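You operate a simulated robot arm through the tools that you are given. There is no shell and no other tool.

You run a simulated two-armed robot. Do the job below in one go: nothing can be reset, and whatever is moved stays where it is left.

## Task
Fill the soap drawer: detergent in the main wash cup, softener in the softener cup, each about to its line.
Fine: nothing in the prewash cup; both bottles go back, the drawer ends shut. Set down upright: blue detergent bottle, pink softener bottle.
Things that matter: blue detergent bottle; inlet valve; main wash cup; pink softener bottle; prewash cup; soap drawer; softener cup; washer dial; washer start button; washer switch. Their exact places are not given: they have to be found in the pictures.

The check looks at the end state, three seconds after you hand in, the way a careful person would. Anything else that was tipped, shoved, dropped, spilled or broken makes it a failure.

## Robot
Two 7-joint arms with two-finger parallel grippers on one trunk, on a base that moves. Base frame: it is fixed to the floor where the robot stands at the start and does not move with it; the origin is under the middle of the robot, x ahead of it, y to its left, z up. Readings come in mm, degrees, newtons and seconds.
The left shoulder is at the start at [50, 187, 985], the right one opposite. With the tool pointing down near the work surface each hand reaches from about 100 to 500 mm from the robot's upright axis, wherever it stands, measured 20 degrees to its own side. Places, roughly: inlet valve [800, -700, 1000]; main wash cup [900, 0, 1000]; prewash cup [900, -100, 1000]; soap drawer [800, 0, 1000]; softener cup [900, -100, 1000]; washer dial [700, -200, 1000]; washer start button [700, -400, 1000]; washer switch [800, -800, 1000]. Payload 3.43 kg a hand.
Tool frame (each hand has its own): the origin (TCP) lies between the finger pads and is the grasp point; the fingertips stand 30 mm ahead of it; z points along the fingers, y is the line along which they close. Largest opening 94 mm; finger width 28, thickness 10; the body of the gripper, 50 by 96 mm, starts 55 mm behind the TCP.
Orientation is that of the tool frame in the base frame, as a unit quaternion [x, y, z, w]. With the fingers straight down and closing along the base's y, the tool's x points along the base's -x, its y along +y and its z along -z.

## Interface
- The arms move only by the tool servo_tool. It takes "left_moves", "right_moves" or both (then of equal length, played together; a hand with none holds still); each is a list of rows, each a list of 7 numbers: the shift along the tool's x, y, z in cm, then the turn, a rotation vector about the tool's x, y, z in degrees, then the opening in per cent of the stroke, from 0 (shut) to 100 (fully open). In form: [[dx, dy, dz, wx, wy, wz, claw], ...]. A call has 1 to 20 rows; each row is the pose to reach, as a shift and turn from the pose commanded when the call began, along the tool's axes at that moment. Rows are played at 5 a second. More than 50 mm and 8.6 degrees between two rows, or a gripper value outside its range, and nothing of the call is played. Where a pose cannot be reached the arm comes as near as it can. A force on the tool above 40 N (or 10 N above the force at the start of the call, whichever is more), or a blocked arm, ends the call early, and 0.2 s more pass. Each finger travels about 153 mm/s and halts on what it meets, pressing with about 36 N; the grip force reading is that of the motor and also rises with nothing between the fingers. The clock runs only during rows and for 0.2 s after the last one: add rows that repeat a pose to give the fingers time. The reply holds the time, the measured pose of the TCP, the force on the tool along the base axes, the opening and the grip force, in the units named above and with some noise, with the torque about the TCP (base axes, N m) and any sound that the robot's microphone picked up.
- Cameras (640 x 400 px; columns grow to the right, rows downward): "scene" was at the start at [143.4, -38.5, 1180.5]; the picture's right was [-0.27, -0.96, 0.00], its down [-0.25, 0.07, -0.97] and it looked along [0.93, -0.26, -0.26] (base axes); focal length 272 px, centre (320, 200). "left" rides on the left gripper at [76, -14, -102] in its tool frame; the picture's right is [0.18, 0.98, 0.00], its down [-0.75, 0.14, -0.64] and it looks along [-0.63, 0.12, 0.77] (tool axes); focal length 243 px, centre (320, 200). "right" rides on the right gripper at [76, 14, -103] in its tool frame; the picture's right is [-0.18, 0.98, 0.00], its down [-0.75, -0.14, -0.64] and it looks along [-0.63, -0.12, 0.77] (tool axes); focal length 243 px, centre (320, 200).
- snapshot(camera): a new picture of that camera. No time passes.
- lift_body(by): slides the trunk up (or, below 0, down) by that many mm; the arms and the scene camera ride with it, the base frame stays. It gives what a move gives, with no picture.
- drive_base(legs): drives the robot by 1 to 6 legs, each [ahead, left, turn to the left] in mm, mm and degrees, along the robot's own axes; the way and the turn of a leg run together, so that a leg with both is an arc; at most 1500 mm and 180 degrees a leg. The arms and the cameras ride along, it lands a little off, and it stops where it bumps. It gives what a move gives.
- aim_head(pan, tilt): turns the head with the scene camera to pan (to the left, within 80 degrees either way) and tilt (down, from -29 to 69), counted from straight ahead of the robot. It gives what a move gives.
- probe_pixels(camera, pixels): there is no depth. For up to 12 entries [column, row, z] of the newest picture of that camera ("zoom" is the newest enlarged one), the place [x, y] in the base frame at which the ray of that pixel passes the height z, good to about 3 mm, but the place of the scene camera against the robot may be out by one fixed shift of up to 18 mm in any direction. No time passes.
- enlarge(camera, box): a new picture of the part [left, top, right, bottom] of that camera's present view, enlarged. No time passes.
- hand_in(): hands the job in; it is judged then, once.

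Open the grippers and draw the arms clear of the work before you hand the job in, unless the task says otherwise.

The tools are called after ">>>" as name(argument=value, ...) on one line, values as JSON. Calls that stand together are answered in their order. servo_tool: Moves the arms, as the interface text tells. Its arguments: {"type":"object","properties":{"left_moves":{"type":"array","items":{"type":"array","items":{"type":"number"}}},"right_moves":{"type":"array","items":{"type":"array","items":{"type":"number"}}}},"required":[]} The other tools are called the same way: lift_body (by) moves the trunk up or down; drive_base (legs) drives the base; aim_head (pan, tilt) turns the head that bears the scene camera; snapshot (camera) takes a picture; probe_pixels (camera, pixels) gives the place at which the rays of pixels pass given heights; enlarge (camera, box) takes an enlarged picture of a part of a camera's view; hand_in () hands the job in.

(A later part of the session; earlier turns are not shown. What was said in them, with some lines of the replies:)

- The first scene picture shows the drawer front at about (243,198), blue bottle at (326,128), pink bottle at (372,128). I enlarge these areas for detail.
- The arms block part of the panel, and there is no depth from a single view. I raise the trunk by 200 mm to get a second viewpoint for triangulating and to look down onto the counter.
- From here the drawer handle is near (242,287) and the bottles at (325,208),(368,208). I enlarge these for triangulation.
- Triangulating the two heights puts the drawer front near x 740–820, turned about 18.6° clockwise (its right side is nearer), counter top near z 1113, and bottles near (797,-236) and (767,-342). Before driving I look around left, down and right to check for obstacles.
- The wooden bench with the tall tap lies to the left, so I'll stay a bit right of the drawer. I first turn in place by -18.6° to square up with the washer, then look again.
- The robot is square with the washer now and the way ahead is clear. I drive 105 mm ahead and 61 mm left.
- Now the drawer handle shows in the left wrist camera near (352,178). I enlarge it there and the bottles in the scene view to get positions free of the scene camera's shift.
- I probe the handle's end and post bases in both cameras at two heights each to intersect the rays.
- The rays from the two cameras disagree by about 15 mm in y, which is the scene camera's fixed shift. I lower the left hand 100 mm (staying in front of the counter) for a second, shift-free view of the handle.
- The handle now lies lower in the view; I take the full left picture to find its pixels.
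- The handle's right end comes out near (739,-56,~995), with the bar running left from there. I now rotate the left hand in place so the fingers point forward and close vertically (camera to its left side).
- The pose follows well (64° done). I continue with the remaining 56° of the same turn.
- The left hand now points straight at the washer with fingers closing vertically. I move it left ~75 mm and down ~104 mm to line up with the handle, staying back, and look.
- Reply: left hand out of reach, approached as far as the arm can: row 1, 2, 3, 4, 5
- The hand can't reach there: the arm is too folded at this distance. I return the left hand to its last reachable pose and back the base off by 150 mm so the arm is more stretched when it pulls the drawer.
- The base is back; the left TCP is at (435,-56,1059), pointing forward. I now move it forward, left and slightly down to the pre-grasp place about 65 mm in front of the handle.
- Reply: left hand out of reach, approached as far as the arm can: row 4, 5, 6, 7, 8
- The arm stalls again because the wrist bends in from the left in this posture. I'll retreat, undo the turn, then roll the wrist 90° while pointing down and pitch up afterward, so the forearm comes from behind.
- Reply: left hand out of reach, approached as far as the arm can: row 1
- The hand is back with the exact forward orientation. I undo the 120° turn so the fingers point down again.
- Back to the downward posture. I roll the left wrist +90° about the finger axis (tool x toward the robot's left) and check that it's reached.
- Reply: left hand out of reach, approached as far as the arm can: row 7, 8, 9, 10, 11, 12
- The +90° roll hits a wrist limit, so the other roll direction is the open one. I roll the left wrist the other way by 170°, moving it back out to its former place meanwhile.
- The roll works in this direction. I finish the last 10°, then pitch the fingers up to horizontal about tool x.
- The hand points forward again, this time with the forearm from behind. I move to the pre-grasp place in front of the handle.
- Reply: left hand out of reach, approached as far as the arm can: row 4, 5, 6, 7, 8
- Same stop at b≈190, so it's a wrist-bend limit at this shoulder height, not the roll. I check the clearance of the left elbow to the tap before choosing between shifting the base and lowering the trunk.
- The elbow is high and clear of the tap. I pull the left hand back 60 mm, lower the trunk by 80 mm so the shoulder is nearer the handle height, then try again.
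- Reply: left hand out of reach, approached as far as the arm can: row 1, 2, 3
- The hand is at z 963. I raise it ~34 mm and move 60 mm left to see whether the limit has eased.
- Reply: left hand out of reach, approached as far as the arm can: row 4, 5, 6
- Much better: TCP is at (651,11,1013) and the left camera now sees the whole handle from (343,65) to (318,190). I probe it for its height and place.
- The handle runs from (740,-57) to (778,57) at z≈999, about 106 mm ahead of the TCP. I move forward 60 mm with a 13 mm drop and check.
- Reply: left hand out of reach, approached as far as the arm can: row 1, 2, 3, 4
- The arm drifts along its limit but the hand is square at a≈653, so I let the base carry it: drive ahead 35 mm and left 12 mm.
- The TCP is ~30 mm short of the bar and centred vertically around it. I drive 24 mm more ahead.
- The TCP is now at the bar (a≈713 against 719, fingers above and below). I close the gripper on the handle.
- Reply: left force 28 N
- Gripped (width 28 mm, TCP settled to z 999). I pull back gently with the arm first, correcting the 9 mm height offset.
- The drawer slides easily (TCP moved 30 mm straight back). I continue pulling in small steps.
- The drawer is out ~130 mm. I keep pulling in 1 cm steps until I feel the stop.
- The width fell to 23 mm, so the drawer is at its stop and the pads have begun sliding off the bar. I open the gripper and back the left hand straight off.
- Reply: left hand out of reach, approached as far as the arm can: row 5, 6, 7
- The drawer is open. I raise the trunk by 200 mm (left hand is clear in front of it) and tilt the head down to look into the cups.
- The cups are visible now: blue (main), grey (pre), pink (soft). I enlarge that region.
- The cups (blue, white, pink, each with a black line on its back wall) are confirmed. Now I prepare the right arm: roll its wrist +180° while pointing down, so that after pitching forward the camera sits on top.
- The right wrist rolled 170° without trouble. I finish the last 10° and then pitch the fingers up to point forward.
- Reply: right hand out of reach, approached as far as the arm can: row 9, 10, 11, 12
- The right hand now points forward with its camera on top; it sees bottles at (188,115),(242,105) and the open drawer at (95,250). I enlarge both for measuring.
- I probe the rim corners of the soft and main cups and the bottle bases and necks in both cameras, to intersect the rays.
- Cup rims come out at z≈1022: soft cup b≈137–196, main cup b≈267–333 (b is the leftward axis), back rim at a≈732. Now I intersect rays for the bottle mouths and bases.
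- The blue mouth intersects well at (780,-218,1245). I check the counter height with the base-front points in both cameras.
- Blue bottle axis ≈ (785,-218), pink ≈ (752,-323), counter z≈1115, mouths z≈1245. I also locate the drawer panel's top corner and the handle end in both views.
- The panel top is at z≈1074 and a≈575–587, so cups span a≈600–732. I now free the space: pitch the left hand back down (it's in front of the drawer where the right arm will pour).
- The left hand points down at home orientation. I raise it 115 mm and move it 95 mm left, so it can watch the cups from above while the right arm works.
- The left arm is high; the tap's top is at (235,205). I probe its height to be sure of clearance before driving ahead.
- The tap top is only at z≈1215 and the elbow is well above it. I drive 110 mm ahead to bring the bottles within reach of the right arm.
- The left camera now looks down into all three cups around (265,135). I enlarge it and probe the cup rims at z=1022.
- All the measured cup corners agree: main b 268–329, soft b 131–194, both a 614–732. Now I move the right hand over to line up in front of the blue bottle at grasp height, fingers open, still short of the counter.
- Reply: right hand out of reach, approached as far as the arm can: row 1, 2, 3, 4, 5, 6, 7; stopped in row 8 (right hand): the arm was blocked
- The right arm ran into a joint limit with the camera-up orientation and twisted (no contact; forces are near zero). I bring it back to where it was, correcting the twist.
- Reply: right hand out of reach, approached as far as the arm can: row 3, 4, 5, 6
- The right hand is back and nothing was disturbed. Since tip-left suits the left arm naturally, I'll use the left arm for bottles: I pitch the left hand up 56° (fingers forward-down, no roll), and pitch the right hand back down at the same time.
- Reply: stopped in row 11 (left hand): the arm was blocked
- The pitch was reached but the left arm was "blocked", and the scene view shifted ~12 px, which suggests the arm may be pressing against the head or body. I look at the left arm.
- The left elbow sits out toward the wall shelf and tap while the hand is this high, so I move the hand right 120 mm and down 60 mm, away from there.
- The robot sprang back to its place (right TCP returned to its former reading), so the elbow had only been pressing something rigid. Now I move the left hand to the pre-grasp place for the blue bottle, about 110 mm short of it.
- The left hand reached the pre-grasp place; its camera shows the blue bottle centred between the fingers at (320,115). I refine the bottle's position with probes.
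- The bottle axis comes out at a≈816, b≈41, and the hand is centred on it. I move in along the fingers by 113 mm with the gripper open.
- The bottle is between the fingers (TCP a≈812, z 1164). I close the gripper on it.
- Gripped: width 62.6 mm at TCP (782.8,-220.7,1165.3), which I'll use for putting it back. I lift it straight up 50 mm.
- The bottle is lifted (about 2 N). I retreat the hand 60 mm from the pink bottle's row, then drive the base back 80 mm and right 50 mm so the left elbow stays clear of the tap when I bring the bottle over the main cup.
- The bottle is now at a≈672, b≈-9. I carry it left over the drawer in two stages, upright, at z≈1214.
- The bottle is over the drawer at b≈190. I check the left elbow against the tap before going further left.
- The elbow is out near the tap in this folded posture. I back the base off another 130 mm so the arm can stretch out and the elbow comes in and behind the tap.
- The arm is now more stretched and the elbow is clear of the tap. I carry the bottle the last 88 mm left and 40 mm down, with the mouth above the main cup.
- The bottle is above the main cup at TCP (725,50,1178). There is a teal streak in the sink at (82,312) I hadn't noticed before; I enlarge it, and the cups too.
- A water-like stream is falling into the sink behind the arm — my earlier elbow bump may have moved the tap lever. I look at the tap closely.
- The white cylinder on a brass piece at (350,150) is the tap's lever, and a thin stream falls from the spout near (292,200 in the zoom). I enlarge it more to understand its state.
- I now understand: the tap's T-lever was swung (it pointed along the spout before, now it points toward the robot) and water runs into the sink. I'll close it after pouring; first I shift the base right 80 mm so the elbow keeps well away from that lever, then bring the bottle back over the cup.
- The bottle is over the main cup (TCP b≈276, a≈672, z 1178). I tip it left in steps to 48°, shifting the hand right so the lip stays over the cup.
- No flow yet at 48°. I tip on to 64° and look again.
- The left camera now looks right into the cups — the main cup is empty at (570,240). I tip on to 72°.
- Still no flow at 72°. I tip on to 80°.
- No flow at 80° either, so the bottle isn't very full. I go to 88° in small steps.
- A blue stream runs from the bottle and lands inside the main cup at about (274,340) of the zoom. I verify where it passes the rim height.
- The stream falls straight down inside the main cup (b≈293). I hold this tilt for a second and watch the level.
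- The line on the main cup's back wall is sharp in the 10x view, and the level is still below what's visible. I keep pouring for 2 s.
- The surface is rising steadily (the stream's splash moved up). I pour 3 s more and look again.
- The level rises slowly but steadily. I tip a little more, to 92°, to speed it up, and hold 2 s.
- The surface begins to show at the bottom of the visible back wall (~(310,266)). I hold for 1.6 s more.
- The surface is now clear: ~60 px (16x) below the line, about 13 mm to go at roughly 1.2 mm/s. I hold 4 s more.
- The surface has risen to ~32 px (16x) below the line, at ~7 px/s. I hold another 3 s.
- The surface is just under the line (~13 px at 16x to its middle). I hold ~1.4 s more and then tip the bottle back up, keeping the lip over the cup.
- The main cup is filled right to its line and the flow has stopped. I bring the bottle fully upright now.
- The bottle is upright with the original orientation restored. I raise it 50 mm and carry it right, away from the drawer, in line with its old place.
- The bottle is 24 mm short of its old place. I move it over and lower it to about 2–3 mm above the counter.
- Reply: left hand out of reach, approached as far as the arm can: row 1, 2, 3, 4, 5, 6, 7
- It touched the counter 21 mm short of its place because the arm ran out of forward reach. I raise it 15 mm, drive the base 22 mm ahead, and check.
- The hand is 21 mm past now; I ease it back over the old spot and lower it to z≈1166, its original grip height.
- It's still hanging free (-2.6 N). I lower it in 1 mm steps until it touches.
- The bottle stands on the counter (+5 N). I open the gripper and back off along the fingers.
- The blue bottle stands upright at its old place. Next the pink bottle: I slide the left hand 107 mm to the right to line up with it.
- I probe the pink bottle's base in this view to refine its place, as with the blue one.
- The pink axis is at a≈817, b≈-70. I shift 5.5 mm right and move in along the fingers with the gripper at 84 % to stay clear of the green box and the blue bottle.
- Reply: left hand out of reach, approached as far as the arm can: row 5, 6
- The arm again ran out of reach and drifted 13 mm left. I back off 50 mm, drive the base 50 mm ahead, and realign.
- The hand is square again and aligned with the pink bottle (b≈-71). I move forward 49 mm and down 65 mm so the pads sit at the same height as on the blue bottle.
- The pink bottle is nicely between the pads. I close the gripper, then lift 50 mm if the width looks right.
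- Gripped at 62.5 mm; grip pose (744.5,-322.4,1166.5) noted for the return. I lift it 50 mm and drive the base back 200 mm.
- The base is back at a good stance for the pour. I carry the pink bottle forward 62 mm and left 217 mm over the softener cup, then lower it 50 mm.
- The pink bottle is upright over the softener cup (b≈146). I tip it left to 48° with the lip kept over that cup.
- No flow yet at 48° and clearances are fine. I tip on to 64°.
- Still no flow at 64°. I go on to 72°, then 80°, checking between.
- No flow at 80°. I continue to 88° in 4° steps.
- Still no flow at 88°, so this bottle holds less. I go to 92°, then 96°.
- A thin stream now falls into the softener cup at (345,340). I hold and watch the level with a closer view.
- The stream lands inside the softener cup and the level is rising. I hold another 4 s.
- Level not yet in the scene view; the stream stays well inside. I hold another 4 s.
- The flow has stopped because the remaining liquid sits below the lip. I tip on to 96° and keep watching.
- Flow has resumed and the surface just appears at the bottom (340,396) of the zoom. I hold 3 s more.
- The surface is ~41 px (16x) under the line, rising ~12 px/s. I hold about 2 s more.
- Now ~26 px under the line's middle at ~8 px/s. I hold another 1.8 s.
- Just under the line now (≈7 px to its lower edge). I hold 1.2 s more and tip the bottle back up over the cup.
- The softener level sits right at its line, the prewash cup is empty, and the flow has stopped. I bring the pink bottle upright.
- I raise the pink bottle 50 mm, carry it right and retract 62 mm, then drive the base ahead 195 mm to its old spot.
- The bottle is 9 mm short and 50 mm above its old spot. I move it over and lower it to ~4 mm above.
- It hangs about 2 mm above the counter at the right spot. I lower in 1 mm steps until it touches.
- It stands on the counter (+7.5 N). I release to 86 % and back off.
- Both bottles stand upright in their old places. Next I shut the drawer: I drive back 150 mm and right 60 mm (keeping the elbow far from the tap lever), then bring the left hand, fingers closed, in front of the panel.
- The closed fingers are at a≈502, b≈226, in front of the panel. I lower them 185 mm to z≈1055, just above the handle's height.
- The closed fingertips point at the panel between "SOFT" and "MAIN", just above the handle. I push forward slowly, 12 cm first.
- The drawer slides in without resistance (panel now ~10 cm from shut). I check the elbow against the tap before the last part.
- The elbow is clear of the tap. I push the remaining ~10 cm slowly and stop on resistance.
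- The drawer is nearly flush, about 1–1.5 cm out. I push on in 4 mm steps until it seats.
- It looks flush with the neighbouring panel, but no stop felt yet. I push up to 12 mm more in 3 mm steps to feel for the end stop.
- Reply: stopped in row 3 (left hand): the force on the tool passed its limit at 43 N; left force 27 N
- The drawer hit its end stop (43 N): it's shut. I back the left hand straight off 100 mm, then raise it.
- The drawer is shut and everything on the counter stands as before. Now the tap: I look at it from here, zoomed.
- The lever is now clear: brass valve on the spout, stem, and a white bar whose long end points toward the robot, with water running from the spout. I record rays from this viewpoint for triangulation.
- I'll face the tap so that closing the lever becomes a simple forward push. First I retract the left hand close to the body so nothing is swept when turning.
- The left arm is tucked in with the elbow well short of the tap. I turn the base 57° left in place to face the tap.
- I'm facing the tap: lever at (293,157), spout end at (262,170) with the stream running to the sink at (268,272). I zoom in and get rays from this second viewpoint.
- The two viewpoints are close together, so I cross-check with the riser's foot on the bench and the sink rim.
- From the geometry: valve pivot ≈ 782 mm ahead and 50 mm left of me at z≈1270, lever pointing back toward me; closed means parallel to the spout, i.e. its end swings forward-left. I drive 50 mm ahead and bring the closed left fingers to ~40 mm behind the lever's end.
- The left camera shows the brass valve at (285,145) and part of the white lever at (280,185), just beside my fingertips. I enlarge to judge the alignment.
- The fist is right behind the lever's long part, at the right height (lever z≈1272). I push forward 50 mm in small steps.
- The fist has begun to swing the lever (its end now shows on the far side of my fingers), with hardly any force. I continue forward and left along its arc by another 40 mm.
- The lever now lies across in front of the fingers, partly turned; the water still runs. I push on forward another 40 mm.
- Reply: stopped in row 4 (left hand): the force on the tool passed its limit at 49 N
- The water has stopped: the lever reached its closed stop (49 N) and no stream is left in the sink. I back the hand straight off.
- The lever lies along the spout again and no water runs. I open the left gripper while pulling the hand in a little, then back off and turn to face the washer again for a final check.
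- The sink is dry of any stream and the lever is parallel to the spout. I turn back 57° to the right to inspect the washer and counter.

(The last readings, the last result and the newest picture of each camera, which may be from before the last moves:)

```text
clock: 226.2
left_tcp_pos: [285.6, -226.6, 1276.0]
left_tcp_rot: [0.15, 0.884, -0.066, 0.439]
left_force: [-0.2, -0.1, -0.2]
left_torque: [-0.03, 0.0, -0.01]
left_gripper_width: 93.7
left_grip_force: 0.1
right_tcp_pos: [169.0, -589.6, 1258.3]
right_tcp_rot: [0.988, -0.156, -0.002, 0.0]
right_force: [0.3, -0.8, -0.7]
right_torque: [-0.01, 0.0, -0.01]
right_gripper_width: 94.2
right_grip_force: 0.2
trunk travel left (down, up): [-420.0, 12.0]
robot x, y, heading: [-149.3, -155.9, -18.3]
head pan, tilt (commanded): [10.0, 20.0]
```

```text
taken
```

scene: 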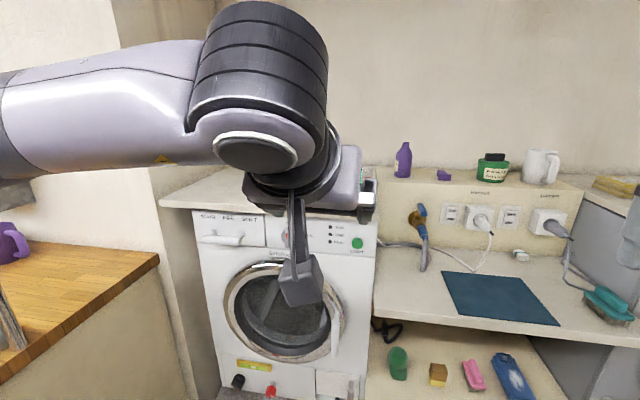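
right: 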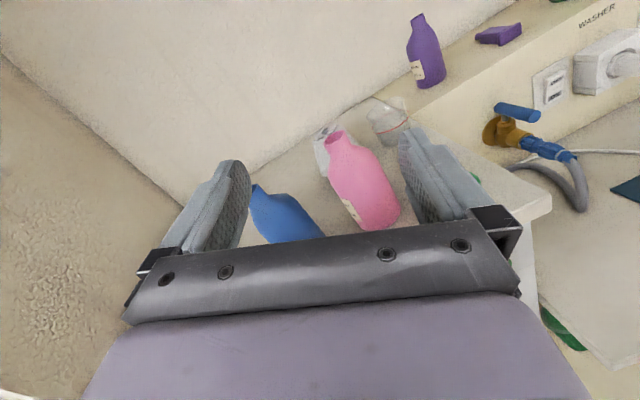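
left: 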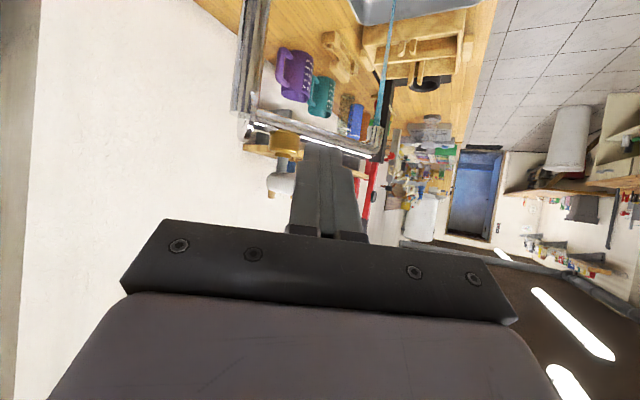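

The left arm hides the bottles from the head camera; I use the left wrist camera for them and zoom on the drawer with the head camera.

>>> snapshot(camera="left")

>>> enlarge(camera="scene", box=[180, 190, 400, 400])

```text
taken
```

left: 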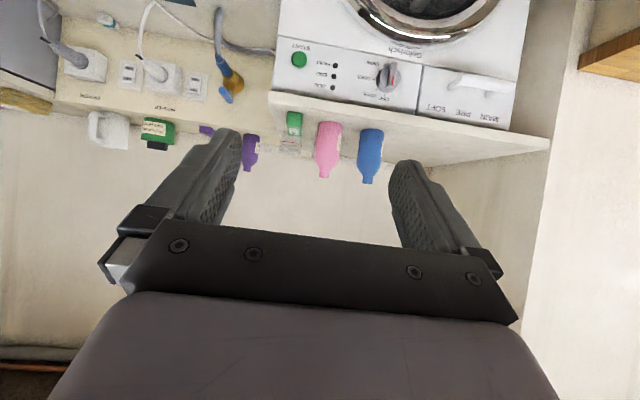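

```text
1.90 times, centred on (290, 295) of scene
```

zoom: 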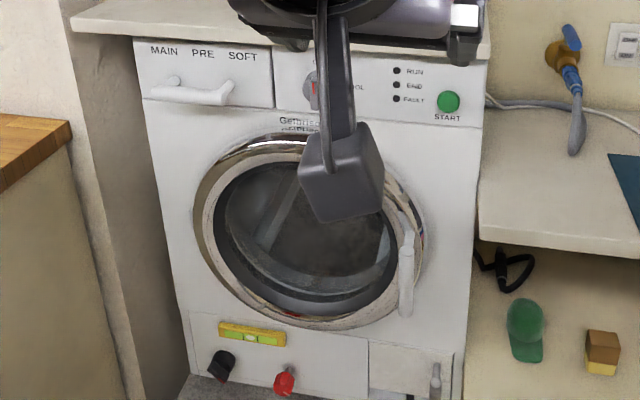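

The left camera shows both bottles upright at (330,150) and (371,155), the drawer is flush with the panel, dial still at its setting and no indicator lit, and the tap is closed. Both grippers are open and clear of the work, so I hand in.

>>> hand_in()

```text
The job is handed in.
```

The drawer is filled and shut, and both bottles are back in their places. I handed the job in without seeing a pass or fail result.

- **Main wash cup:** the detergent was right at the line when I stopped pouring.
- **Softener cup:** the softener was right at the line too.
- **Prewash cup:** it was empty when I last looked, before shutting the drawer. I couldn't see any of the cups once the drawer was closed.
- **Bottles:** both stand upright where I took them from, within a few millimetres.
- **Drawer:** I pushed it until it hit its end stop, and it looks flush with the panel.
- **Washer controls:** I did not touch the dial, start button, switch or inlet valve.

**Tap opened by accident:** early on, my left elbow pressed against the sink tap and most likely dragged its lever open. Water ran into the sink for a bit over two minutes, and I saw no overflow. I pushed the lever back to its closed stop, the stream ended, and the lever lies along the spout again. I saw nothing else on the bench or shelf moved.

Both grippers are open, and the arms are clear of the washer and counter.
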